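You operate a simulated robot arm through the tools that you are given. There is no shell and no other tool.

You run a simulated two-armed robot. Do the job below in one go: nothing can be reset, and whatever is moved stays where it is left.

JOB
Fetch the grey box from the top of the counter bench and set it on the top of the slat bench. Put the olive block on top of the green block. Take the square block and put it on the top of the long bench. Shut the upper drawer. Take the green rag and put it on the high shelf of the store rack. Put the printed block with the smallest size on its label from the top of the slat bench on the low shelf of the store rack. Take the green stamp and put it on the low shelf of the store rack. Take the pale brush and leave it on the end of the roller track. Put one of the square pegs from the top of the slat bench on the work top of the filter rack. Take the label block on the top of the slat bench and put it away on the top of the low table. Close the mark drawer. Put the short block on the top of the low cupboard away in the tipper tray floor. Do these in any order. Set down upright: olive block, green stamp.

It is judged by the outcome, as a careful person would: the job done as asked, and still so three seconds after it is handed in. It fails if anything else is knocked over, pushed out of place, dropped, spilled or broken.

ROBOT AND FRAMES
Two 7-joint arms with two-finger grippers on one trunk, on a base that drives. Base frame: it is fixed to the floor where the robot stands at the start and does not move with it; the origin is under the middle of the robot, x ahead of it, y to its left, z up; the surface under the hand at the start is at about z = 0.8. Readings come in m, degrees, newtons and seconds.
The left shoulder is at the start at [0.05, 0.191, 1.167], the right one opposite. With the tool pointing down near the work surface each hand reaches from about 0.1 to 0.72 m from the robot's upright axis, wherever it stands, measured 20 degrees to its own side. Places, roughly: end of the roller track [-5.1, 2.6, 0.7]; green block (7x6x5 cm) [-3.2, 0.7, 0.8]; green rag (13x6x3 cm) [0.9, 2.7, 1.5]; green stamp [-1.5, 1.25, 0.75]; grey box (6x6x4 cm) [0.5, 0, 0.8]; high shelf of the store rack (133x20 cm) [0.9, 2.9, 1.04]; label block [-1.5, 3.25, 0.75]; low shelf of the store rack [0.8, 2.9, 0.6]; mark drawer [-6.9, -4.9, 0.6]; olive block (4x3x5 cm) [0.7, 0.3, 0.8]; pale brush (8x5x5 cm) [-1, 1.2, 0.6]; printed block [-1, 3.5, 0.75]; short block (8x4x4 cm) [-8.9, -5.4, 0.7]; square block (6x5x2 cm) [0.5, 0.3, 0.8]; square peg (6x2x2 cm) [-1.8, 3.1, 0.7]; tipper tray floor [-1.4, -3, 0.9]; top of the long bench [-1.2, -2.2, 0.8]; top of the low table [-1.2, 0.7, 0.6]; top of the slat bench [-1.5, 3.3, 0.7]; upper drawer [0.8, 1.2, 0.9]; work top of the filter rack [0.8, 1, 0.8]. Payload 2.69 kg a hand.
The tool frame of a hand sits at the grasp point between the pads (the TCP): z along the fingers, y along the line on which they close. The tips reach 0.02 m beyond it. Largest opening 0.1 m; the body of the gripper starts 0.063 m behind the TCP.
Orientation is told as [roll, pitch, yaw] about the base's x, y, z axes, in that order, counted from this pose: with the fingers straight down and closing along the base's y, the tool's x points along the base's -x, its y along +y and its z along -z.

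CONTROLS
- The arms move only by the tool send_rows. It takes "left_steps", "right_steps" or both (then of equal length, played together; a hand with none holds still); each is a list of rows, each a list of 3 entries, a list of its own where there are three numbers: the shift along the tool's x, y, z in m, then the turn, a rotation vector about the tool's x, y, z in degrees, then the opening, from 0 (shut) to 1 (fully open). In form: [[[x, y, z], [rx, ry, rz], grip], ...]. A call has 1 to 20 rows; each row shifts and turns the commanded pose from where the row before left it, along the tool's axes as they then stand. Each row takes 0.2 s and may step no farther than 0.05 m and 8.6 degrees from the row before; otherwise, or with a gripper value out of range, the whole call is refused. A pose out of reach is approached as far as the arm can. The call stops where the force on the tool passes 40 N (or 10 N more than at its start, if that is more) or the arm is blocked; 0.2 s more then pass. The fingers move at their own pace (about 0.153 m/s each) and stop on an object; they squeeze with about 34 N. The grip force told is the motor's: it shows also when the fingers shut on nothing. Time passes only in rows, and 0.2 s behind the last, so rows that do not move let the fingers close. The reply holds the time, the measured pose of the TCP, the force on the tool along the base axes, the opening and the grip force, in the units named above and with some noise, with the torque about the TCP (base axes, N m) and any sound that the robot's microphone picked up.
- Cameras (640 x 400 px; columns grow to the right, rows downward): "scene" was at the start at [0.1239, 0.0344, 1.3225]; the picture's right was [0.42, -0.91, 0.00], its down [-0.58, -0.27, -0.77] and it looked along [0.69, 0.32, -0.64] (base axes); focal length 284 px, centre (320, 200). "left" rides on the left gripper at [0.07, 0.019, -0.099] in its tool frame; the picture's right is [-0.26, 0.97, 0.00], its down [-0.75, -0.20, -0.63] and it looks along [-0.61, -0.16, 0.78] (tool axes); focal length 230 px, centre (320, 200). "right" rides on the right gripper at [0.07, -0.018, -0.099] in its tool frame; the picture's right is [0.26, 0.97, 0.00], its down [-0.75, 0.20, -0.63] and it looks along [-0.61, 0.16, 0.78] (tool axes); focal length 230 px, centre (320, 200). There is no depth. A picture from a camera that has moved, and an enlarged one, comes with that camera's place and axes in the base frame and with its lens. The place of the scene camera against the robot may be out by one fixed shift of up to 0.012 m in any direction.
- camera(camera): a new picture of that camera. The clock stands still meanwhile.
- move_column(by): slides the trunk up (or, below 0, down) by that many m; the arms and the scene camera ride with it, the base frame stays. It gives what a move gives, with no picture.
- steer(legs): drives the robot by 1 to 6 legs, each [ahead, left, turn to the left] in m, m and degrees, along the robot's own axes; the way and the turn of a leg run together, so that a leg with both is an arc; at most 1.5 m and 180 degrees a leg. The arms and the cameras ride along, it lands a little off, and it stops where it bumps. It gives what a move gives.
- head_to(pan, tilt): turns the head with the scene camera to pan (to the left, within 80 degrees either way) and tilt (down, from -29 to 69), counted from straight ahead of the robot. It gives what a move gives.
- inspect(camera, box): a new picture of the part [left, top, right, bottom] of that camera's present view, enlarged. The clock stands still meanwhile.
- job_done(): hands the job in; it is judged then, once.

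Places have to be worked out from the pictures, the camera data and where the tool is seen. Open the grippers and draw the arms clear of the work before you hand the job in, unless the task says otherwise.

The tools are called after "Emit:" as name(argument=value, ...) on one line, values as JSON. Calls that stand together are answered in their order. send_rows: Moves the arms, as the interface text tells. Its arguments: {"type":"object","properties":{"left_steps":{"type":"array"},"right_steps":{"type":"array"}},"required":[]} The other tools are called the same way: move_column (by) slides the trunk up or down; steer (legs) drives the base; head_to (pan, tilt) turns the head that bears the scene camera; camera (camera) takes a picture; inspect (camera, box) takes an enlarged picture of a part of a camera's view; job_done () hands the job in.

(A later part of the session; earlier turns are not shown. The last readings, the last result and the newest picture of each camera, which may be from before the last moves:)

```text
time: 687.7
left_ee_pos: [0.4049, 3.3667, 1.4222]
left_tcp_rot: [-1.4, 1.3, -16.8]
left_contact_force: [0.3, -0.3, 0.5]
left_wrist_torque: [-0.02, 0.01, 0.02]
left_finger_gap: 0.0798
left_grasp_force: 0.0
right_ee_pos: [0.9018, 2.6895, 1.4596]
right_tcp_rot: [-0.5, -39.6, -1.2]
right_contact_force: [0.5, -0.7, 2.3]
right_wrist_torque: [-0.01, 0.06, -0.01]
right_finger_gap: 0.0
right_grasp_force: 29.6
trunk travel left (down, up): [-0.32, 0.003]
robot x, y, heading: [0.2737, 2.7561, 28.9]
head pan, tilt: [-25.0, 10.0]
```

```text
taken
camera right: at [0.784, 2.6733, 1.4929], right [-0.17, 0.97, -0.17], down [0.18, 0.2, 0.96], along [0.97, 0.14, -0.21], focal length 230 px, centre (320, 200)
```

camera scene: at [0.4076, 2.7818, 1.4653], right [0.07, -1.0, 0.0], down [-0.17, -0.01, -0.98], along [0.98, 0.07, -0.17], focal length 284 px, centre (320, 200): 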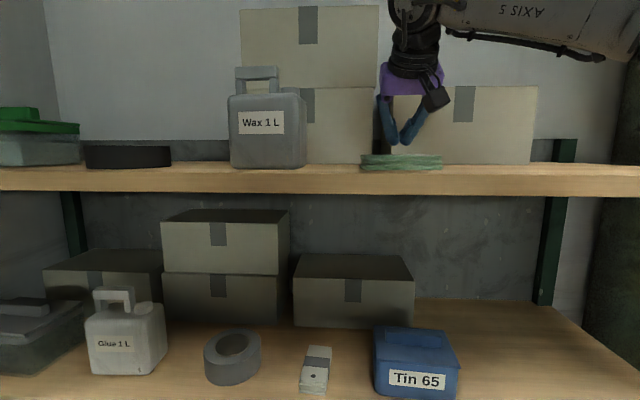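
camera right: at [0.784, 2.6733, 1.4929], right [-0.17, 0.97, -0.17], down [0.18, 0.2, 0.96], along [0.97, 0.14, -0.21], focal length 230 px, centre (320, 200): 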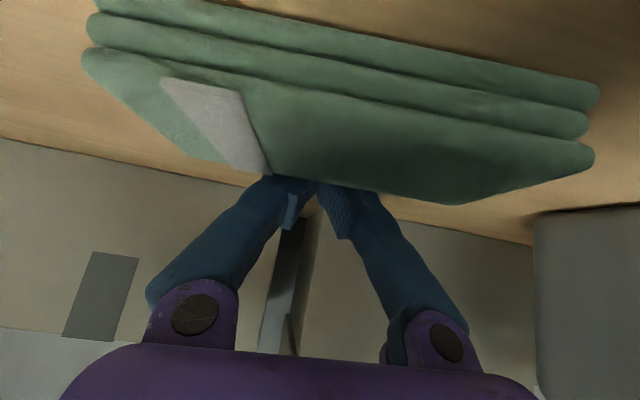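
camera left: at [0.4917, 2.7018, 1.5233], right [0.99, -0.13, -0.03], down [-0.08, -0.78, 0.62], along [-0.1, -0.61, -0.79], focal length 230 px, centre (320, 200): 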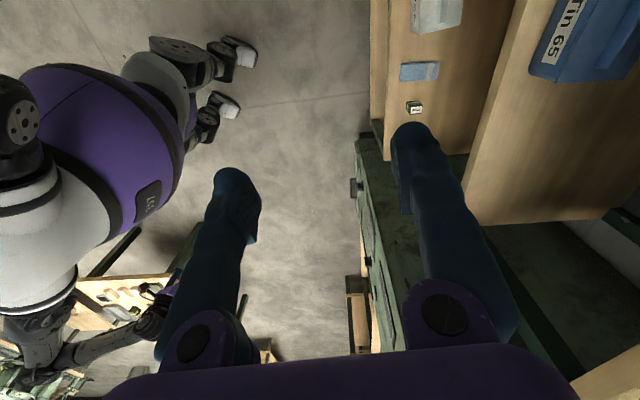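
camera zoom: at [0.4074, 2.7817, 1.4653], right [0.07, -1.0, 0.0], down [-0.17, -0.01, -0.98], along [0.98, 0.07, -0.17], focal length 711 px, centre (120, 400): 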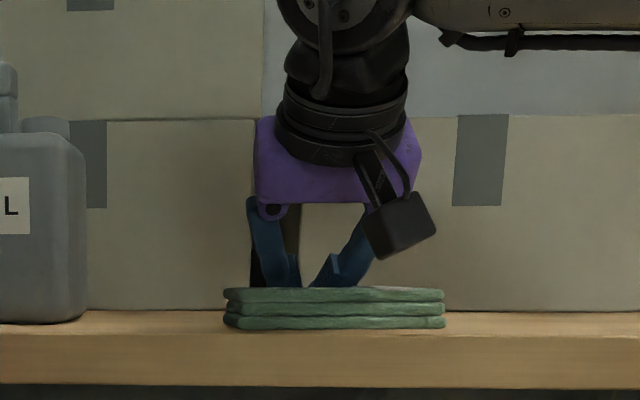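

The rag slides forward nicely; its front is now at about x 0.82. I pull another 2.5 cm.

Emit:
send_rows(right_steps=[[[0.0097, 0, -0.008], [0, 0, 0], 0.0], [[0.0097, 0, -0.008], [0, 0, 0], 0.0], [[0, 0, 0], [0, 0, 0], 0.0]])

Emit:
inspect(camera="scene", box=[300, 40, 500, 200])

Emit:
camera(camera="right")

```text
time: 688.5
left_ee_pos: [0.4035, 3.3663, 1.4235]
left_tcp_rot: [-1.5, 1.3, -17.0]
left_contact_force: [0.2, -0.2, 0.2]
left_wrist_torque: [-0.01, 0.01, -0.01]
left_finger_gap: 0.08
left_grasp_force: 0.1
right_ee_pos: [0.8747, 2.6881, 1.4607]
right_tcp_rot: [-0.3, -39.8, -1.3]
right_contact_force: [2.3, -0.2, 5.9]
right_wrist_torque: [-0.08, 0.12, 0.04]
right_finger_gap: 0.0005
right_grasp_force: 29.5
trunk travel left (down, up): [-0.32, 0.003]
robot x, y, heading: [0.2739, 2.757, 29.0]
head pan, tilt: [-25.0, 10.0]
```

```text
2.50 times, centred on (400, 120) of scene
camera zoom: at [0.407, 2.7817, 1.4654], right [0.07, -1.0, 0.0], down [-0.17, -0.01, -0.98], along [0.98, 0.07, -0.17], focal length 711 px, centre (120, 400)
```

zoom: 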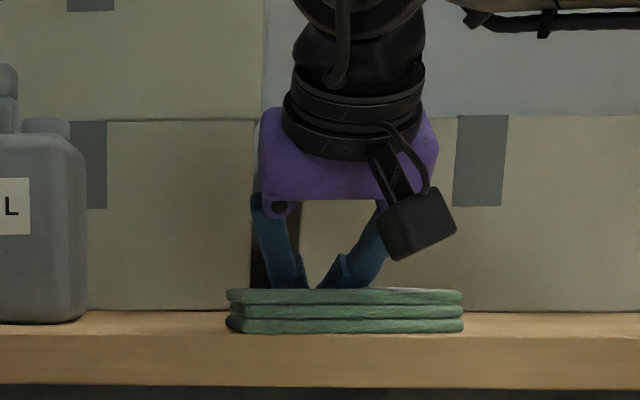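

```text
taken
camera right: at [0.7575, 2.6737, 1.4921], right [-0.17, 0.97, -0.17], down [0.18, 0.2, 0.96], along [0.97, 0.14, -0.21], focal length 230 px, centre (320, 200)
```

right: 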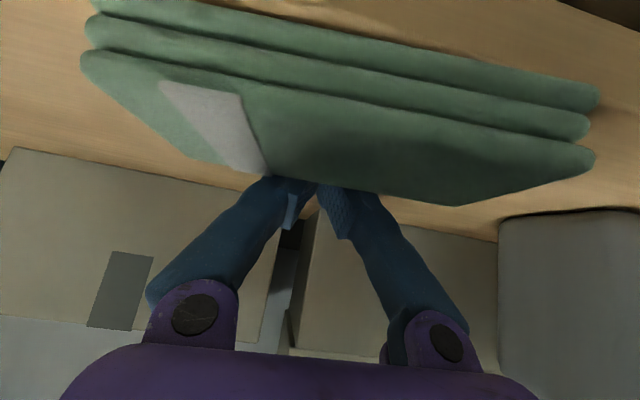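

The rag's front is now at about x≈0.795, near the edge. I release, lift the right hand, and back the robot away.

Emit:
send_rows(right_steps=[[[-0.0116, 0, 0.0095], [0, 0, 0], 0.0], [[-0.019, 0, -0.0232], [0, 0, 0], 0.0], [[-0.019, 0, -0.0232], [0, 0, 0], 0.0], [[0, 0, 0], [0, 0, 0], 0.0]])

Emit:
camera(camera="right")

Emit:
steer(legs=[[-0.42, -0.05, 0]])

Emit:
inspect(camera="scene", box=[220, 100, 460, 220])

```text
time: 689.5
left_ee_pos: [0.4044, 3.366, 1.4223]
left_tcp_rot: [-1.5, 1.3, -16.9]
left_contact_force: [0.2, -0.6, -0.4]
left_wrist_torque: [0.0, 0.01, 0.0]
left_finger_gap: 0.0798
left_grasp_force: 0.0
right_ee_pos: [0.8882, 2.6887, 1.5202]
right_tcp_rot: [-0.3, -39.6, -1.3]
right_contact_force: [0.1, -0.1, 0.4]
right_wrist_torque: [0.02, -0.02, 0.01]
right_finger_gap: 0.0001
right_grasp_force: 29.6
trunk travel left (down, up): [-0.32, 0.003]
robot x, y, heading: [0.2741, 2.7573, 28.8]
head pan, tilt: [-25.0, 10.0]
```

```text
taken
camera right: at [0.7714, 2.6736, 1.5524], right [-0.17, 0.97, -0.17], down [0.18, 0.2, 0.96], along [0.97, 0.14, -0.21], focal length 230 px, centre (320, 200)
```

right: 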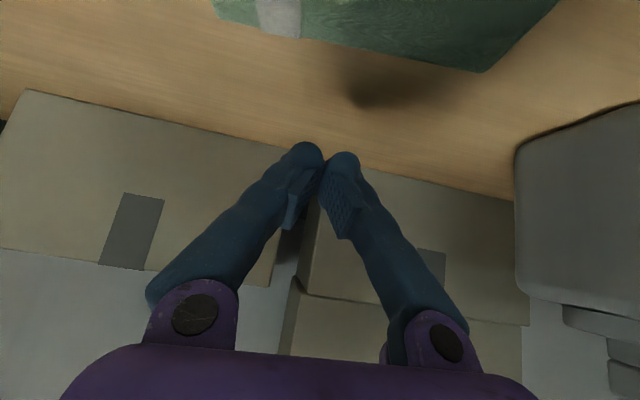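

```text
time: 692.0
left_ee_pos: [0.0662, 3.1215, 1.422]
left_tcp_rot: [-1.4, 1.3, -16.9]
left_contact_force: [0.0, 0.1, -0.6]
left_wrist_torque: [0.0, 0.02, 0.01]
left_finger_gap: 0.0801
left_grasp_force: 0.0
right_ee_pos: [0.5505, 2.4461, 1.5193]
right_tcp_rot: [-0.4, -39.5, -1.2]
right_contact_force: [0.3, -0.8, 0.6]
right_wrist_torque: [0.04, 0.01, 0.03]
right_finger_gap: 0.0001
right_grasp_force: 29.6
trunk travel left (down, up): [-0.32, 0.003]
robot x, y, heading: [-0.0679, 2.5144, 29.1]
head pan, tilt: [-25.0, 10.0]
```

```text
2.67 times, centred on (340, 160) of scene
camera zoom: at [0.0692, 2.5373, 1.4653], right [0.07, -1.0, 0.0], down [-0.17, -0.01, -0.98], along [0.98, 0.07, -0.17], focal length 759 px, centre (267, 307)
```

zoom: 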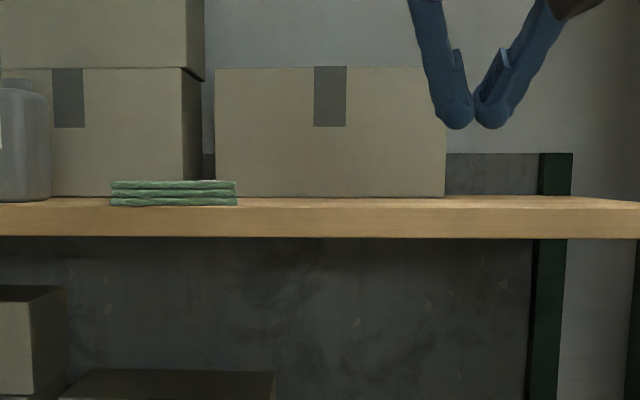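

The rag's centre is now about [0.827, 2.683]. I turn to −35° and test, clear of the rack, whether the left hand (vertical, yaw −90°) gets high enough at a shorter reach.

Emit:
steer(legs=[[0, 0, -64]])

Emit:
send_rows(left_steps=[[[0, 0, 0], [0, 0, 4.5], 0.8], [[0.02, -0.04, 0], [0, 0, 4.5], 0.8], [[0.02, -0.04, 0], [0, 0, 0], 0.8], [[0, 0, -0.03], [0, 0, 0], 0.8], [[0, 0, -0.03], [0, 0, 0], 0.8], [[0, 0, -0.02], [0, 0, 0], 0.8], [[0, 0, 0], [0, 0, 0], 0.8]])

```text
time: 695.2
left_ee_pos: [0.5362, 2.6798, 1.4221]
left_tcp_rot: [-1.5, 1.3, -79.2]
left_contact_force: [-0.2, 0.3, -0.1]
left_wrist_torque: [0.02, 0.02, -0.01]
left_finger_gap: 0.0799
left_grasp_force: 0.0
right_ee_pos: [0.1605, 1.9359, 1.52]
right_tcp_rot: [-0.4, -39.6, -63.6]
right_contact_force: [0.1, 0.4, 0.0]
right_wrist_torque: [0.0, -0.04, -0.03]
right_finger_gap: 0.0
right_grasp_force: 29.5
trunk travel left (down, up): [-0.32, 0.003]
robot x, y, heading: [-0.0666, 2.5161, -33.4]
head pan, tilt: [-25.0, 10.0]
```

```text
time: 696.8
left_ee_pos: [0.4976, 2.6422, 1.4489]
left_tcp_rot: [-1.4, 0.9, -88.2]
left_contact_force: [-0.5, 0.5, -1.1]
left_wrist_torque: [0.03, -0.04, 0.0]
left_finger_gap: 0.08
left_grasp_force: 0.1
left hand out of reach, approached as far as the arm can: row 2, 3, 4, 5, 6
right_ee_pos: [0.1612, 1.9361, 1.5207]
right_tcp_rot: [-0.3, -39.5, -63.4]
right_contact_force: [-0.2, -0.2, 0.2]
right_wrist_torque: [0.0, -0.02, 0.0]
right_finger_gap: 0.0
right_grasp_force: 29.3
trunk travel left (down, up): [-0.32, 0.003]
robot x, y, heading: [-0.0655, 2.5127, -33.6]
head pan, tilt: [-25.0, 10.0]
```

It now reaches z≈1.449 – just short. I lean the hand 24° sideways (about the x axis, keeping the closing direction) to gain height and test again.

Emit:
send_rows(left_steps=[[[0, 0, 0], [0, 8, 0], 0.8], [[0, 0, 0], [0, 8, 0], 0.8], [[0, 0, 0], [0, 8, 0], 0.8], [[0, 0, -0.03], [0, 0, 0], 0.8], [[0, 0, -0.03], [0, 0, 0], 0.8], [[0, 0, 0], [0, 0, 0], 0.8]])

```text
time: 698.2
left_ee_pos: [0.494, 2.5676, 1.3813]
left_tcp_rot: [-1.6, 24.8, -88.9]
left_contact_force: [-0.3, -0.5, 0.1]
left_wrist_torque: [0.03, 0.01, 0.03]
left_finger_gap: 0.08
left_grasp_force: 0.1
left hand out of reach, approached as far as the arm can: row 1, 2, 3, 4, 5
right_ee_pos: [0.1607, 1.9366, 1.5212]
right_tcp_rot: [-0.4, -39.6, -63.5]
right_contact_force: [0.2, 0.4, -0.2]
right_wrist_torque: [-0.02, 0.03, -0.01]
right_finger_gap: 0.0
right_grasp_force: 29.4
trunk travel left (down, up): [-0.32, 0.003]
robot x, y, heading: [-0.062, 2.5175, -33.2]
head pan, tilt: [-25.0, 10.0]
```

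That direction is worse; I lean the other way (fingers pointing slightly −y) and test.

Emit:
send_rows(left_steps=[[[0, 0, 0], [0, -8, 0], 0.8], [[0, 0, 0], [0, -8, 0], 0.8], [[0, 0, 0], [0, -8, 0], 0.8], [[0, 0, 0], [0, -8, 0], 0.8], [[0, 0, 0], [0, -8, 0], 0.8], [[0, 0, 0], [0, -8, 0], 0.8], [[0.015, 0, -0.035], [0, 0, 0], 0.8], [[0.015, 0, -0.035], [0, 0, 0], 0.8], [[0.015, 0, -0.035], [0, 0, 0], 0.8], [[0, 0, 0], [0, 0, 0], 0.8]])

```text
time: 700.4
left_ee_pos: [0.4922, 2.6492, 1.4589]
left_tcp_rot: [-1.9, -22.9, -87.5]
left_contact_force: [0.5, 0.1, 0.3]
left_wrist_torque: [0.04, 0.02, -0.05]
left_finger_gap: 0.08
left_grasp_force: 0.1
right_ee_pos: [0.161, 1.9355, 1.5209]
right_tcp_rot: [-0.4, -39.5, -63.5]
right_contact_force: [-0.2, -0.7, -1.0]
right_wrist_torque: [0.03, 0.05, 0.01]
right_finger_gap: 0.0
right_grasp_force: 29.7
trunk travel left (down, up): [-0.32, 0.003]
robot x, y, heading: [-0.0667, 2.5091, -33.6]
head pan, tilt: [-25.0, 10.0]
```

This direction works without hitting a limit (z 1.459). I test further upward.

Emit:
send_rows(left_steps=[[[-0.012, 0, -0.028], [0, 0, 0], 0.8], [[-0.012, 0, -0.028], [0, 0, 0], 0.8], [[0, 0, 0], [0, 0, 0], 0.8]])

Emit:
head_to(pan=40, tilt=5)

Emit:
camera(camera="scene")

Emit:
camera(camera="left")

```text
time: 701.2
left_ee_pos: [0.496, 2.6499, 1.5206]
left_tcp_rot: [-1.8, -23.0, -87.3]
left_contact_force: [0.5, 0.7, -0.3]
left_wrist_torque: [0.01, 0.0, 0.01]
left_finger_gap: 0.0799
left_grasp_force: 0.2
right_ee_pos: [0.1608, 1.9364, 1.5211]
right_tcp_rot: [-0.4, -39.6, -63.5]
right_contact_force: [-0.3, 0.6, 0.1]
right_wrist_torque: [-0.01, -0.01, 0.0]
right_finger_gap: 0.0
right_grasp_force: 29.4
trunk travel left (down, up): [-0.32, 0.003]
robot x, y, heading: [-0.0645, 2.516, -33.2]
head pan, tilt: [-25.0, 10.0]
```

```text
time: 702.5
left_ee_pos: [0.4951, 2.6491, 1.5223]
left_tcp_rot: [-1.8, -22.9, -87.5]
left_contact_force: [-0.2, -0.1, -0.5]
left_wrist_torque: [0.04, -0.01, 0.0]
left_finger_gap: 0.0801
left_grasp_force: 0.0
right_ee_pos: [0.1606, 1.9359, 1.5194]
right_tcp_rot: [-0.4, -39.6, -63.6]
right_contact_force: [1.3, -0.5, -0.3]
right_wrist_torque: [-0.04, 0.01, -0.01]
right_finger_gap: 0.0
right_grasp_force: 29.9
trunk travel left (down, up): [-0.32, 0.003]
robot x, y, heading: [-0.0664, 2.5146, -33.4]
head pan, tilt: [40.0, 5.0]
```

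```text
taken
camera scene: at [0.0661, 2.5001, 1.4734], right [0.12, -0.99, 0.0], down [-0.09, -0.01, -1.0], along [0.99, 0.12, -0.09], focal length 284 px, centre (320, 200)
```

scene: 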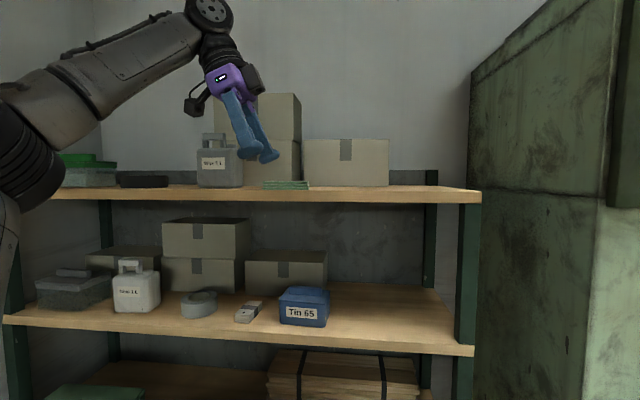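

```text
taken
camera left: at [0.5123, 2.7532, 1.5861], right [0.98, -0.21, 0.07], down [-0.16, -0.45, 0.88], along [-0.15, -0.87, -0.47], focal length 230 px, centre (320, 200)
```

left: 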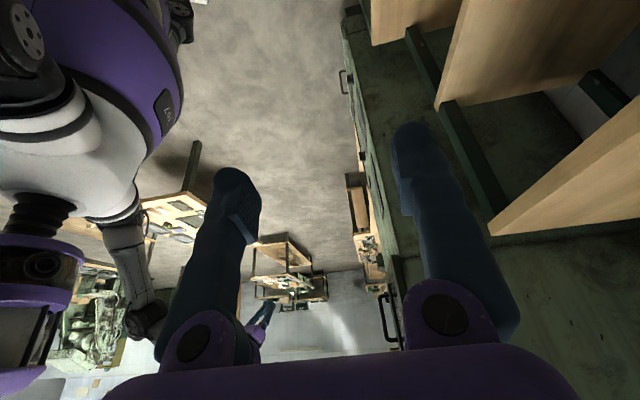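

With that lean the left hand reaches z 1.52. I tuck the right hand away from the cabinet and drive in so the left hand comes over the rag at [0.827, 2.683].

Emit:
send_rows(right_steps=[[[0.017, -0.0448, -0.0142], [0, 0, 0], 0.0], [[0.017, -0.0448, -0.0142], [0, 0, 0], 0.0]])

Emit:
steer(legs=[[0.2585, 0.211, 0]])

Emit:
camera(camera="scene")

Emit:
camera(camera="left")

```text
time: 703.1
left_ee_pos: [0.4927, 2.6495, 1.5222]
left_tcp_rot: [-1.7, -22.9, -87.5]
left_contact_force: [-0.2, -0.5, -1.0]
left_wrist_torque: [-0.03, -0.01, 0.0]
left_finger_gap: 0.08
left_grasp_force: 0.0
right_ee_pos: [0.0596, 1.9351, 1.5215]
right_tcp_rot: [-0.2, -39.6, -63.5]
right_contact_force: [-0.3, -0.8, 0.7]
right_wrist_torque: [-0.02, 0.02, 0.03]
right_finger_gap: 0.0002
right_grasp_force: 29.7
trunk travel left (down, up): [-0.32, 0.003]
robot x, y, heading: [-0.0662, 2.5118, -32.9]
head pan, tilt: [40.0, 5.0]
```

```text
time: 705.6
left_ee_pos: [0.8266, 2.6844, 1.522]
left_tcp_rot: [-1.9, -23.0, -87.4]
left_contact_force: [-0.3, 0.1, 0.1]
left_wrist_torque: [0.03, 0.01, -0.03]
left_finger_gap: 0.0801
left_grasp_force: 0.1
right_ee_pos: [0.3932, 1.9703, 1.5218]
right_tcp_rot: [-0.3, -39.6, -63.5]
right_contact_force: [0.2, -1.0, -0.5]
right_wrist_torque: [0.03, -0.01, 0.0]
right_finger_gap: 0.0
right_grasp_force: 29.3
trunk travel left (down, up): [-0.32, 0.003]
robot x, y, heading: [0.2678, 2.5467, -33.3]
head pan, tilt: [40.0, 5.0]
```

```text
taken
camera scene: at [0.3977, 2.5349, 1.4734], right [0.12, -0.99, 0.0], down [-0.09, -0.01, -1.0], along [0.99, 0.12, -0.09], focal length 284 px, centre (320, 200)
```

scene: 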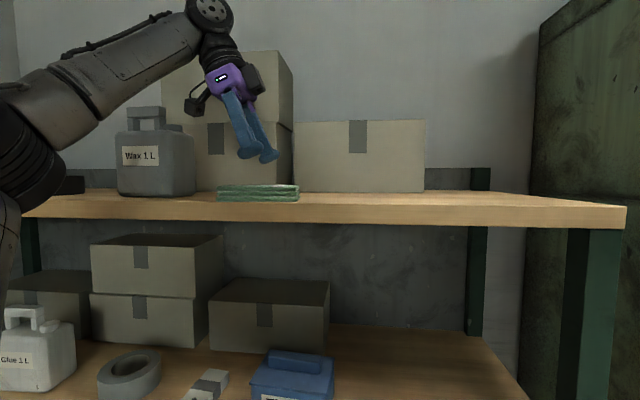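

```text
taken
camera left: at [0.8435, 2.7885, 1.5863], right [0.98, -0.21, 0.07], down [-0.16, -0.45, 0.88], along [-0.15, -0.87, -0.47], focal length 230 px, centre (320, 200)
```

left: 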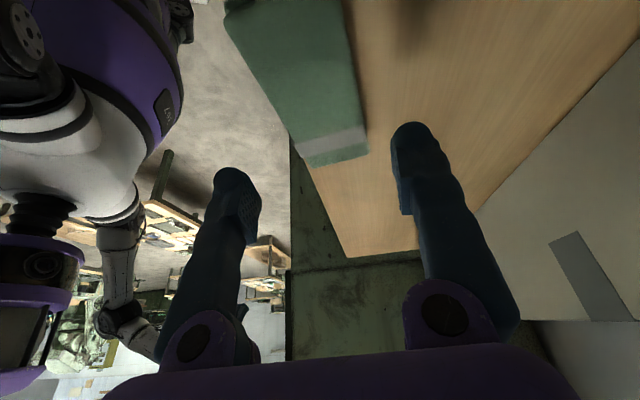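

The rag spans x 0.798–0.860, y 2.626–2.745; the open fingers (8.5 cm) straddle it. I lower to z≈1.462 in two steps and look.

Emit:
send_rows(left_steps=[[[0.0118, 0.0024, 0.0276], [0, 0, 0], 0.86], [[0.0078, 0.0016, 0.0184], [0, 0, 0], 0.86], [[0, 0, 0], [0, 0, 0], 0.86]])

Emit:
camera(camera="left")

Emit:
inspect(camera="scene", box=[170, 50, 350, 220])

```text
time: 706.4
left_ee_pos: [0.8278, 2.6849, 1.4718]
left_tcp_rot: [-1.7, -23.0, -87.3]
left_contact_force: [-0.2, -0.2, -0.3]
left_wrist_torque: [-0.01, 0.0, 0.01]
left_finger_gap: 0.0861
left_grasp_force: 0.2
right_ee_pos: [0.3934, 1.9713, 1.5211]
right_tcp_rot: [-0.3, -39.7, -63.5]
right_contact_force: [0.0, -0.5, -1.2]
right_wrist_torque: [0.01, 0.04, 0.01]
right_finger_gap: 0.0001
right_grasp_force: 29.4
trunk travel left (down, up): [-0.32, 0.003]
robot x, y, heading: [0.2674, 2.5447, -33.2]
head pan, tilt: [40.0, 5.0]
```

```text
taken
camera left: at [0.8459, 2.7885, 1.5361], right [0.98, -0.21, 0.07], down [-0.16, -0.45, 0.88], along [-0.15, -0.87, -0.47], focal length 230 px, centre (320, 200)
```

left: 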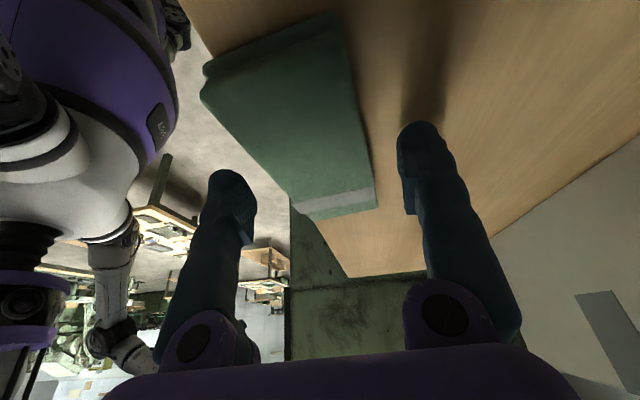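

```text
2.35 times, centred on (260, 135) of scene
camera zoom: at [0.3974, 2.5348, 1.4735], right [0.12, -0.99, 0.0], down [-0.09, -0.01, -1.0], along [0.99, 0.12, -0.09], focal length 669 px, centre (461, 353)
```

zoom: 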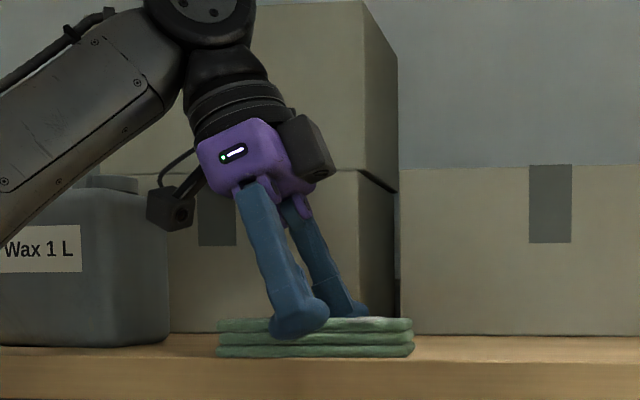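

The fingers straddle the rag front and back. I lower 1 cm more and close.

Emit:
send_rows(left_steps=[[[0.0039, 0.0003, 0.0092], [0, 0, 0], 0.86], [[0, 0, 0], [0, 0, 0], 0.7], [[0, 0, 0], [0, 0, 0], 0.5], [[0, 0, 0], [0, 0, 0], 0.0], [[0, 0, 0], [0, 0, 0], 0.0], [[0, 0, 0], [0, 0, 0], 0.0]])

Emit:
camera(camera="left")

Emit:
inspect(camera="scene", box=[170, 50, 350, 220])

```text
time: 707.7
left_ee_pos: [0.8301, 2.6852, 1.4625]
left_tcp_rot: [-1.4, -23.3, -87.4]
left_contact_force: [4.3, 1.3, 5.5]
left_wrist_torque: [0.05, -0.28, 0.05]
left_finger_gap: 0.0553
left_grasp_force: 34.2
right_ee_pos: [0.3945, 1.9698, 1.521]
right_tcp_rot: [-0.4, -39.6, -63.4]
right_contact_force: [0.8, 0.6, -0.1]
right_wrist_torque: [-0.01, 0.02, -0.01]
right_finger_gap: 0.0
right_grasp_force: 29.2
trunk travel left (down, up): [-0.32, 0.003]
robot x, y, heading: [0.2674, 2.549, -33.0]
head pan, tilt: [40.0, 5.0]
stopped in row 6 (left hand): the force on the tool passed its limit at 40 N (the readings are from after the stop); the commanded pose is now the measured one
```

```text
taken
camera left: at [0.8469, 2.7898, 1.5266], right [0.98, -0.2, 0.08], down [-0.16, -0.45, 0.88], along [-0.14, -0.87, -0.47], focal length 230 px, centre (320, 200)
```

left: 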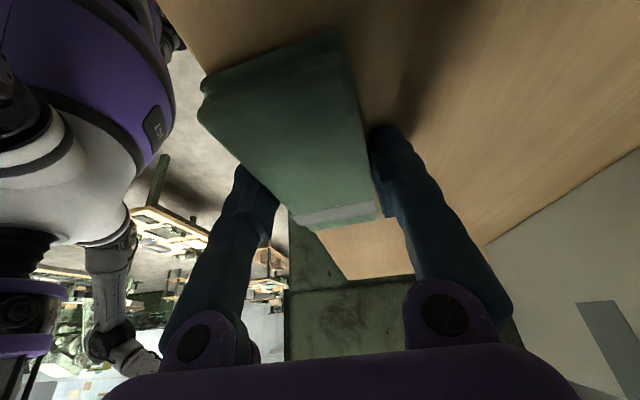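

```text
2.35 times, centred on (260, 135) of scene
camera zoom: at [0.3979, 2.5351, 1.4729], right [0.12, -0.99, 0.0], down [-0.09, -0.01, -1.0], along [0.99, 0.12, -0.09], focal length 669 px, centre (461, 353)
```

zoom: 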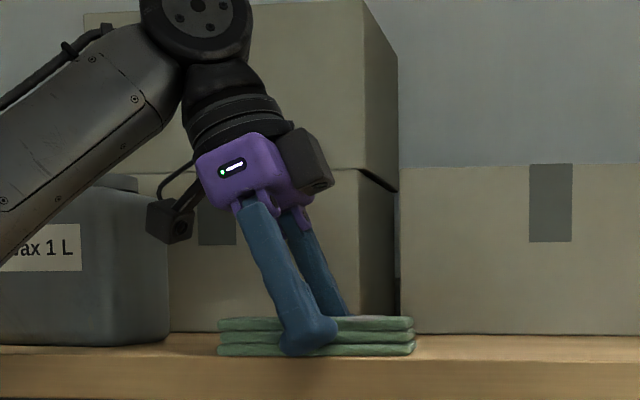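

The rag is gripped (5.5 cm, 34 N). I lift it 6 cm and back the robot away from the rack.

Emit:
send_rows(left_steps=[[[-0.0059, -0.0005, -0.0138], [0, 0, 0], 0.0], [[-0.0117, -0.0009, -0.0276], [0, 0, 0], 0.0], [[-0.0117, -0.0009, -0.0276], [0, 0, 0], 0.0], [[0, 0, 0], [0, 0, 0], 0.0]])

Emit:
inspect(camera="scene", box=[170, 50, 350, 220])

Emit:
steer(legs=[[-0.25, -0.17, 0]])

Emit:
camera(camera="left")

Emit:
camera(camera="scene")

```text
time: 708.7
left_ee_pos: [0.8318, 2.6846, 1.5378]
left_tcp_rot: [-1.4, -23.3, -87.4]
left_contact_force: [-0.1, -1.2, -0.2]
left_wrist_torque: [-0.04, -0.01, -0.01]
left_finger_gap: 0.0549
left_grasp_force: 33.8
right_ee_pos: [0.3947, 1.9715, 1.5236]
right_tcp_rot: [-0.4, -39.6, -63.4]
right_contact_force: [0.7, -0.2, 0.0]
right_wrist_torque: [-0.03, 0.02, 0.0]
right_finger_gap: 0.0
right_grasp_force: 29.5
trunk travel left (down, up): [-0.32, 0.003]
robot x, y, heading: [0.2657, 2.5435, -33.1]
head pan, tilt: [40.0, 5.0]
```

```text
2.35 times, centred on (260, 135) of scene
camera zoom: at [0.3988, 2.5359, 1.4733], right [0.12, -0.99, 0.0], down [-0.09, -0.01, -1.0], along [0.99, 0.12, -0.09], focal length 669 px, centre (461, 353)
```

zoom: 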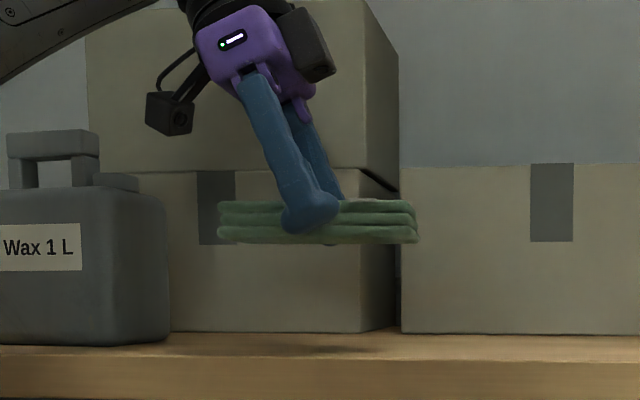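

```text
time: 710.8
left_ee_pos: [0.5323, 2.6804, 1.5381]
left_tcp_rot: [-1.6, -23.2, -87.2]
left_contact_force: [-0.9, -0.8, -0.5]
left_wrist_torque: [0.01, -0.04, 0.0]
left_finger_gap: 0.0547
left_grasp_force: 34.0
right_ee_pos: [0.0962, 1.9638, 1.5226]
right_tcp_rot: [-0.4, -39.6, -63.2]
right_contact_force: [-0.8, -0.1, -0.1]
right_wrist_torque: [0.0, -0.02, 0.0]
right_finger_gap: 0.0
right_grasp_force: 28.7
trunk travel left (down, up): [-0.32, 0.003]
robot x, y, heading: [-0.0314, 2.5439, -33.0]
head pan, tilt: [40.0, 5.0]
```

```text
taken
camera left: at [0.5482, 2.7833, 1.6016], right [0.98, -0.2, 0.08], down [-0.16, -0.45, 0.88], along [-0.14, -0.87, -0.47], focal length 230 px, centre (320, 200)
```

left: 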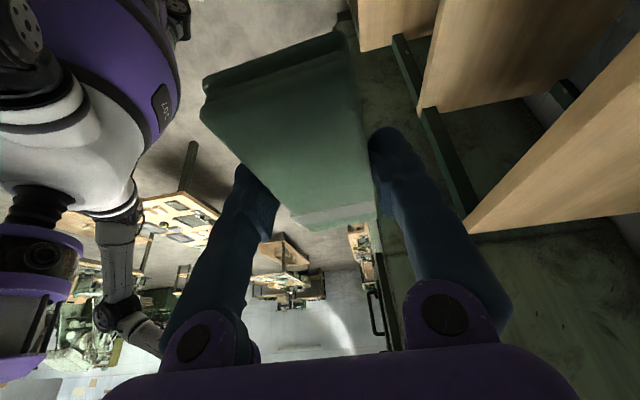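

```text
taken
camera scene: at [0.0986, 2.5291, 1.4733], right [0.12, -0.99, 0.0], down [-0.09, -0.01, -1.0], along [0.99, 0.12, -0.09], focal length 284 px, centre (320, 200)
```

scene: 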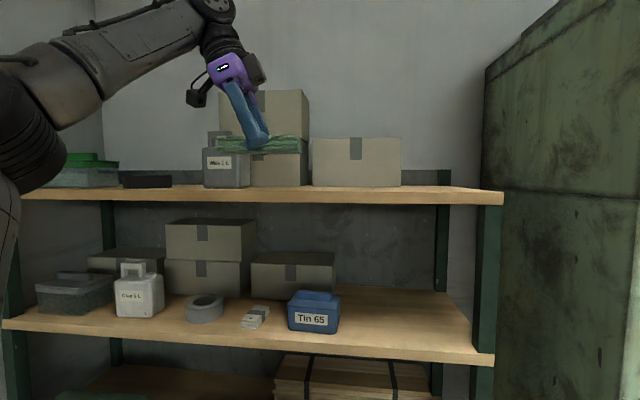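

The rag hangs level in the grip. I lower the trunk fully and the arm further so it will fit between the high shelf (z 1.04) and the top shelf, then drive in toward the free right part of the high shelf.

Emit:
move_column(by=-0.32)

Emit:
send_rows(left_steps=[[[0.0156, 0.0012, 0.0368], [0, 0, 0], 0.0], [[0.0156, 0.0012, 0.0368], [0, 0, 0], 0.0], [[0.0156, 0.0012, 0.0368], [0, 0, 0], 0.0], [[0, 0, 0], [0, 0, 0], 0.0]])

Emit:
camera(camera="scene")

```text
time: 714.0
left_ee_pos: [0.5307, 2.6792, 1.2174]
left_tcp_rot: [-1.5, -23.2, -87.2]
left_contact_force: [0.7, -0.2, -1.0]
left_wrist_torque: [0.05, -0.03, -0.02]
left_finger_gap: 0.0548
left_grasp_force: 33.9
right_ee_pos: [0.0963, 1.965, 1.2034]
right_tcp_rot: [-0.4, -39.7, -63.2]
right_contact_force: [0.7, 0.4, 0.0]
right_wrist_torque: [0.04, 0.03, 0.0]
right_finger_gap: 0.0
right_grasp_force: 29.3
trunk travel left (down, up): [0.0, 0.323]
robot x, y, heading: [-0.0359, 2.5407, -32.9]
head pan, tilt: [40.0, 5.0]
```

```text
time: 715.0
left_ee_pos: [0.5309, 2.6774, 1.0967]
left_tcp_rot: [-1.5, -23.1, -87.1]
left_contact_force: [-0.2, -0.7, -0.5]
left_wrist_torque: [0.0, 0.01, 0.01]
left_finger_gap: 0.0545
left_grasp_force: 34.4
right_ee_pos: [0.0957, 1.9649, 1.2019]
right_tcp_rot: [-0.4, -39.6, -63.2]
right_contact_force: [0.3, 0.0, 0.8]
right_wrist_torque: [0.0, -0.01, 0.01]
right_finger_gap: 0.0
right_grasp_force: 29.0
trunk travel left (down, up): [0.0, 0.323]
robot x, y, heading: [-0.036, 2.5419, -33.0]
head pan, tilt: [40.0, 5.0]
```

```text
taken
camera scene: at [0.0983, 2.5288, 1.1534], right [0.12, -0.99, 0.0], down [-0.09, -0.01, -1.0], along [0.99, 0.12, -0.09], focal length 284 px, centre (320, 200)
```

scene: 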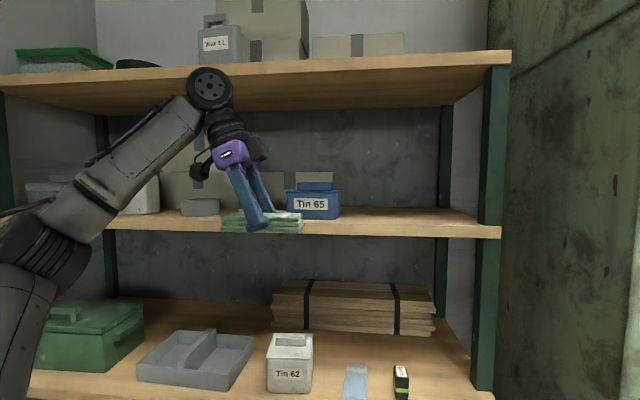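

Good posture for slipping in under the top shelf. I drive so the rag comes over the free part of the high shelf at about [0.825, 2.415].

Emit:
steer(legs=[[0.389, -0.06, 0]])

Emit:
camera(camera="scene")

Emit:
camera(camera="left")

```text
time: 717.4
left_ee_pos: [0.8211, 2.4194, 1.0969]
left_tcp_rot: [-1.6, -23.2, -87.2]
left_contact_force: [0.1, -0.2, -1.1]
left_wrist_torque: [0.01, 0.01, -0.01]
left_finger_gap: 0.0544
left_grasp_force: 33.6
right_ee_pos: [0.3851, 1.7051, 1.2006]
right_tcp_rot: [-0.4, -39.6, -63.2]
right_contact_force: [0.8, 0.5, -0.8]
right_wrist_torque: [-0.03, -0.03, 0.01]
right_finger_gap: 0.0003
right_grasp_force: 29.1
trunk travel left (down, up): [0.0, 0.323]
robot x, y, heading: [0.2604, 2.2812, -33.1]
head pan, tilt: [40.0, 5.0]
```

```text
taken
camera scene: at [0.3875, 2.2702, 1.1533], right [0.12, -0.99, 0.0], down [-0.09, -0.01, -1.0], along [0.99, 0.12, -0.09], focal length 284 px, centre (320, 200)
```

scene: 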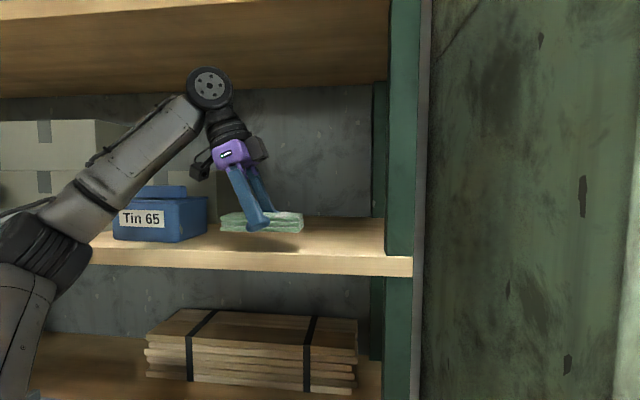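

```text
taken
camera left: at [0.8372, 2.523, 1.1606], right [0.98, -0.2, 0.08], down [-0.16, -0.45, 0.88], along [-0.14, -0.87, -0.47], focal length 230 px, centre (320, 200)
```

left: 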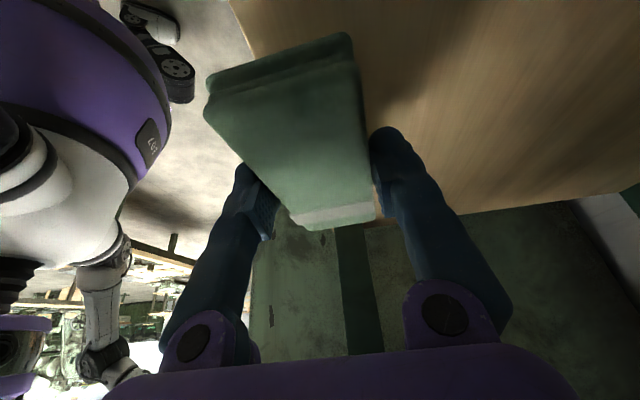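

The shelf's front edge is at x≈0.80, so I move the rag 3 cm further in, then lower it gently.

Emit:
send_rows(left_steps=[[[0, 0.02, 0], [0, 0, 0], 0.0], [[0, 0.015, 0], [0, 0, 0], 0.0], [[0.0059, 0.0005, 0.0138], [0, 0, 0], 0.0], [[0.0039, 0.0003, 0.0092], [0, 0, 0], 0.0], [[0.002, 0.0002, 0.0046], [0, 0, 0], 0.0], [[0, 0, 0], [0, 0, 0], 0.0]])

Emit:
inspect(camera="scene", box=[100, 60, 420, 280])

```text
time: 718.8
left_ee_pos: [0.8549, 2.4205, 1.0646]
left_tcp_rot: [-1.5, -23.1, -87.2]
left_contact_force: [-0.6, 1.0, -0.3]
left_wrist_torque: [0.0, 0.02, 0.02]
left_finger_gap: 0.0547
left_grasp_force: 34.4
right_ee_pos: [0.3844, 1.7059, 1.2022]
right_tcp_rot: [-0.3, -39.5, -63.3]
right_contact_force: [-0.6, 0.5, -0.2]
right_wrist_torque: [-0.03, -0.02, -0.03]
right_finger_gap: 0.0002
right_grasp_force: 29.5
trunk travel left (down, up): [0.0, 0.323]
robot x, y, heading: [0.2593, 2.2837, -33.1]
head pan, tilt: [40.0, 5.0]
```

```text
1.82 times, centred on (260, 170) of scene
camera zoom: at [0.3872, 2.2704, 1.1534], right [0.12, -0.99, 0.0], down [-0.09, -0.01, -1.0], along [0.99, 0.12, -0.09], focal length 517 px, centre (429, 254)
```

zoom: 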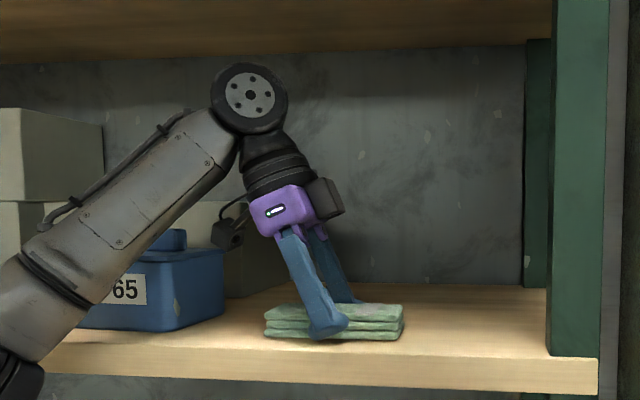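

Almost down; I continue in 4 mm steps until contact.

Emit:
send_rows(left_steps=[[[0.0016, 0.0001, 0.0037], [0, 0, 0], 0.0], [[0.0016, 0.0001, 0.0037], [0, 0, 0], 0.0], [[0.0016, 0.0001, 0.0037], [0, 0, 0], 0.0], [[0, 0, 0], [0, 0, 0], 0.0]])

```text
time: 719.5
left_ee_pos: [0.854, 2.4203, 1.0613]
left_tcp_rot: [-0.6, -24.1, -87.3]
left_contact_force: [-0.3, 2.6, 13.0]
left_wrist_torque: [0.53, 0.28, -0.06]
left_finger_gap: 0.0547
left_grasp_force: 34.4
right_ee_pos: [0.3848, 1.7053, 1.2001]
right_tcp_rot: [-0.1, -39.6, -63.2]
right_contact_force: [0.6, 0.5, 0.3]
right_wrist_torque: [0.02, 0.0, 0.01]
right_finger_gap: 0.0
right_grasp_force: 29.2
trunk travel left (down, up): [0.0, 0.323]
robot x, y, heading: [0.2546, 2.2834, -33.0]
head pan, tilt: [40.0, 5.0]
stopped in row 3 (left hand): the force on the tool passed its limit at 44 N (the readings are from after the stop); the commanded pose is now the measured one
```

The rag touches the shelf. I ease up, open the fingers, and withdraw along the finger axis, then check.

Emit:
send_rows(left_steps=[[[0, 0, -0.003], [0, 0, 0], 0.0], [[0, 0, 0], [0, 0, 0], 0.7], [[0, 0, 0], [0, 0, 0], 0.8], [[0, 0, 0], [0, 0, 0], 0.8], [[0, 0, -0.02], [0, 0, 0], 0.8], [[0, 0, -0.035], [0, 0, 0], 0.8], [[0, 0, 0], [0, 0, 0], 0.8]])

Emit:
inspect(camera="scene", box=[100, 60, 420, 280])

Emit:
camera(camera="left")

```text
time: 721.1
left_ee_pos: [0.8567, 2.4425, 1.1118]
left_tcp_rot: [-0.9, -24.0, -87.3]
left_contact_force: [-0.3, 0.1, -0.2]
left_wrist_torque: [0.02, -0.01, 0.0]
left_finger_gap: 0.08
left_grasp_force: 0.0
right_ee_pos: [0.3846, 1.7067, 1.2017]
right_tcp_rot: [-0.4, -39.6, -63.2]
right_contact_force: [0.2, 0.5, -0.8]
right_wrist_torque: [-0.04, -0.01, 0.01]
right_finger_gap: 0.0
right_grasp_force: 29.5
trunk travel left (down, up): [0.0, 0.323]
robot x, y, heading: [0.2573, 2.2838, -33.0]
head pan, tilt: [40.0, 5.0]
```

```text
1.82 times, centred on (260, 170) of scene
camera zoom: at [0.3876, 2.2706, 1.1533], right [0.12, -0.99, 0.0], down [-0.09, -0.01, -1.0], along [0.99, 0.12, -0.09], focal length 517 px, centre (429, 254)
```

zoom: 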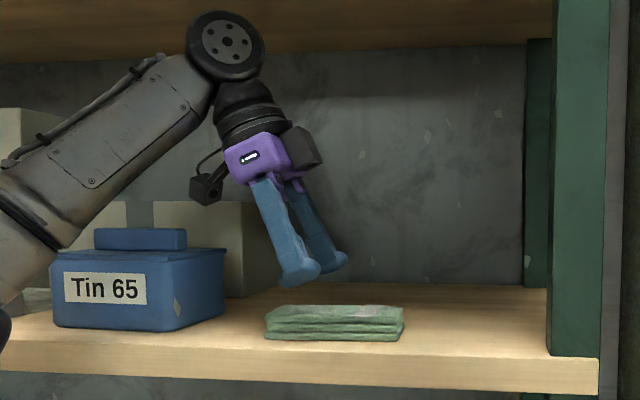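

```text
taken
camera left: at [0.8728, 2.5477, 1.1748], right [0.98, -0.2, 0.09], down [-0.17, -0.44, 0.88], along [-0.13, -0.88, -0.46], focal length 230 px, centre (320, 200)
```

left: 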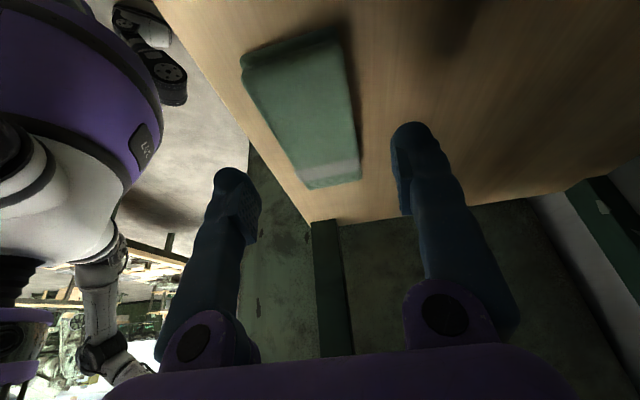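

The rag lies on the high shelf. I back straight out from the rack.

Emit:
steer(legs=[[-0.27, -0.175, 0]])

Emit:
camera(camera="scene")

```text
time: 723.3
left_ee_pos: [0.5352, 2.4401, 1.1114]
left_tcp_rot: [-1.0, -24.0, -87.2]
left_contact_force: [-1.3, 0.0, -0.1]
left_wrist_torque: [0.01, -0.06, -0.02]
left_finger_gap: 0.0801
left_grasp_force: 0.1
right_ee_pos: [0.0632, 1.704, 1.2014]
right_tcp_rot: [-0.4, -39.6, -63.2]
right_contact_force: [0.1, -0.3, -0.3]
right_wrist_torque: [0.0, -0.04, 0.03]
right_finger_gap: 0.0
right_grasp_force: 29.3
trunk travel left (down, up): [0.0, 0.323]
robot x, y, heading: [-0.0672, 2.2781, -32.7]
head pan, tilt: [40.0, 5.0]
```

```text
taken
camera scene: at [0.0651, 2.2682, 1.1535], right [0.12, -0.99, 0.0], down [-0.09, -0.01, -1.0], along [0.99, 0.12, -0.09], focal length 284 px, centre (320, 200)
```

scene: 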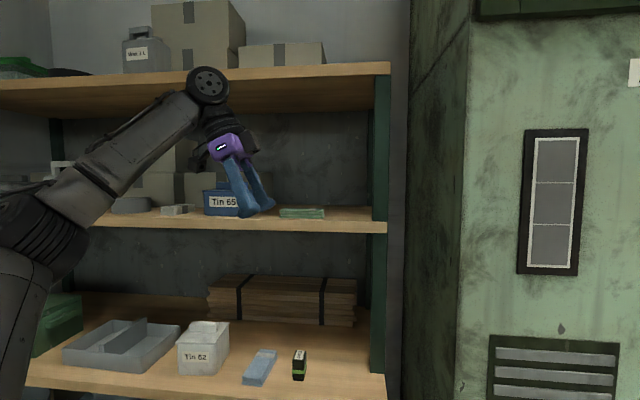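

Stamp and rag are both in place. I straighten both hands to vertical and bring the trunk to mid height for the next picks.

Emit:
send_rows(left_steps=[[[0.02, -0.01, 0], [0, 8, 0], 0.8], [[0.02, -0.01, 0], [0, 8, 0], 0.8], [[0.02, -0.01, 0], [0, 8, 0], 0.8], [[0, 0, 0], [0, 0, 0], 0.8], [[0, 0, 0], [0, 0, 0], 0.8]], right_steps=[[[0, 0, 0], [0, 8, 0], 0.5], [[0, 0, 0], [0, 8, 0], 0.5], [[0, 0, 0], [0, 8, 0], 0.5], [[0, 0, 0], [0, 8, 0], 0.5], [[0, 0, 0], [0, 7.5, 0], 0.5]])

Emit:
move_column(by=0.1)

```text
time: 724.5
left_ee_pos: [0.526, 2.4778, 1.0867]
left_tcp_rot: [-0.9, 0.0, -87.5]
left_contact_force: [-0.2, 0.5, 0.8]
left_wrist_torque: [0.0, -0.03, -0.03]
left_finger_gap: 0.08
left_grasp_force: 0.0
left hand out of reach, approached as far as the arm can: row 2, 3
right_ee_pos: [0.0531, 1.7096, 1.1583]
right_tcp_rot: [-0.2, -0.1, -63.5]
right_contact_force: [-0.9, 0.3, -0.9]
right_wrist_torque: [0.0, 0.0, -0.05]
right_finger_gap: 0.0499
right_grasp_force: 0.2
right hand out of reach, approached as far as the arm can: row 4, 5
trunk travel left (down, up): [0.0, 0.323]
robot x, y, heading: [-0.0667, 2.2817, -32.9]
head pan, tilt: [40.0, 5.0]
```

```text
time: 725.8
left_ee_pos: [0.5246, 2.4768, 1.1853]
left_tcp_rot: [-0.7, -0.1, -87.5]
left_contact_force: [0.2, -0.8, 0.4]
left_wrist_torque: [-0.01, 0.03, 0.0]
left_finger_gap: 0.0801
left_grasp_force: 0.1
right_ee_pos: [0.0531, 1.7103, 1.2582]
right_tcp_rot: [-0.2, -0.2, -63.4]
right_contact_force: [0.0, 0.5, -0.2]
right_wrist_torque: [0.03, -0.03, -0.03]
right_finger_gap: 0.0499
right_grasp_force: 0.1
trunk travel left (down, up): [-0.1, 0.223]
robot x, y, heading: [-0.0647, 2.2783, -32.9]
head pan, tilt: [40.0, 5.0]
```

I lower both hands to a comfortable working height.

Emit:
send_rows(left_steps=[[[0, 0, 0.05], [0, 0, 0], 0.8], [[0, 0, 0.05], [0, 0, 0], 0.8], [[0, 0, 0.05], [0, 0, 0], 0.8], [[0, 0, 0.04], [0, 0, 0], 0.8], [[0, 0, 0], [0, 0, 0], 0.8], [[0, 0, 0], [0, 0, 0], 0.8]], right_steps=[[[0.02, 0, 0.045], [0, 0, 0], 0.9], [[0.02, 0, 0.045], [0, 0, 0], 0.9], [[0.02, 0, 0.045], [0, 0, 0], 0.9], [[0, 0, 0.05], [0, 0, 0], 0.9], [[0, 0, 0.05], [0, 0, 0], 0.9], [[0, 0, 0.05], [0, 0, 0], 0.9]])

```text
time: 727.2
left_ee_pos: [0.52, 2.4746, 0.994]
left_tcp_rot: [-0.6, 0.0, -87.4]
left_contact_force: [0.0, -0.3, -0.5]
left_wrist_torque: [0.01, -0.01, -0.03]
left_finger_gap: 0.0801
left_grasp_force: 0.1
right_ee_pos: [0.024, 1.7617, 0.9724]
right_tcp_rot: [-0.1, -0.2, -63.4]
right_contact_force: [0.4, -0.1, -0.1]
right_wrist_torque: [-0.02, -0.01, 0.02]
right_finger_gap: 0.0902
right_grasp_force: 0.1
trunk travel left (down, up): [-0.1, 0.223]
robot x, y, heading: [-0.0647, 2.2807, -33.0]
head pan, tilt: [40.0, 5.0]
```

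Now to the printed block: I turn to face west-southwest (−150°) and drive to the bench's east end, which puts the right hand over the printed blocks.

Emit:
steer(legs=[[0, 0, -117], [-0.355, -0.915, 0], [0.134, -0.078, 0]])

Emit:
head_to(pan=-45, tilt=40)

Emit:
camera(camera="scene")

Emit:
camera(camera="right")

```text
time: 738.9
left_ee_pos: [-0.288, 2.5217, 0.9908]
left_tcp_rot: [-1.0, -0.3, 155.6]
left_contact_force: [-0.5, -0.1, 0.7]
left_wrist_torque: [0.0, -0.05, 0.0]
left_finger_gap: 0.08
left_grasp_force: 0.1
right_ee_pos: [-0.7004, 3.2872, 0.9752]
right_tcp_rot: [-0.6, -0.3, 179.7]
right_contact_force: [0.4, 0.3, -0.1]
right_wrist_torque: [0.01, 0.03, 0.01]
right_finger_gap: 0.0901
right_grasp_force: 0.1
trunk travel left (down, up): [-0.1, 0.223]
robot x, y, heading: [-0.1968, 3.139, -149.6]
head pan, tilt: [40.0, 5.0]
stopped in leg 2: the robot was blocked; the commanded pose is now the measured one
```

```text
time: 740.5
left_ee_pos: [-0.2892, 2.5198, 0.9887]
left_tcp_rot: [-1.0, -0.3, 155.6]
left_contact_force: [0.7, 0.5, 0.0]
left_wrist_torque: [-0.02, 0.0, 0.0]
left_finger_gap: 0.0804
left_grasp_force: 0.1
right_ee_pos: [-0.6996, 3.2865, 0.9737]
right_tcp_rot: [-0.5, -0.3, 179.5]
right_contact_force: [-0.3, -0.9, 0.1]
right_wrist_torque: [0.04, 0.02, 0.02]
right_finger_gap: 0.0901
right_grasp_force: 0.1
trunk travel left (down, up): [-0.1, 0.223]
robot x, y, heading: [-0.1988, 3.1361, -150.1]
head pan, tilt: [-45.0, 40.0]
```

```text
taken
camera scene: at [-0.3066, 3.1307, 1.1979], right [0.26, 0.97, 0.01], down [0.62, -0.16, -0.77], along [-0.74, 0.2, -0.64], focal length 284 px, centre (320, 200)
```

scene: 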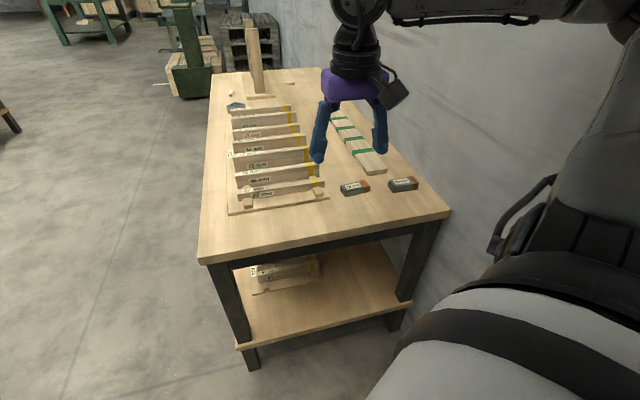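

```text
taken
camera right: at [-0.6296, 3.3042, 1.0736], right [0.25, -0.97, -0.01], down [-0.75, -0.2, 0.63], along [-0.61, -0.15, -0.78], focal length 230 px, centre (320, 200)
```

right: 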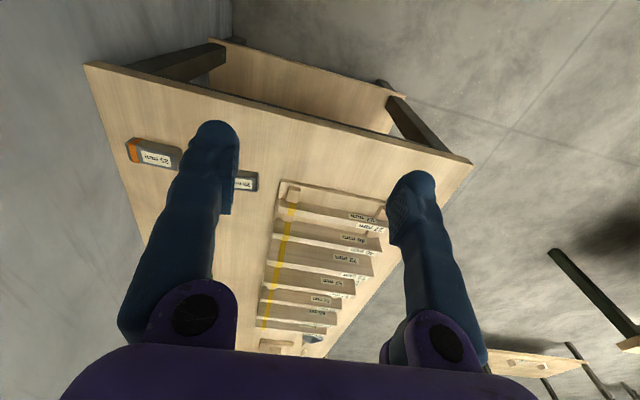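

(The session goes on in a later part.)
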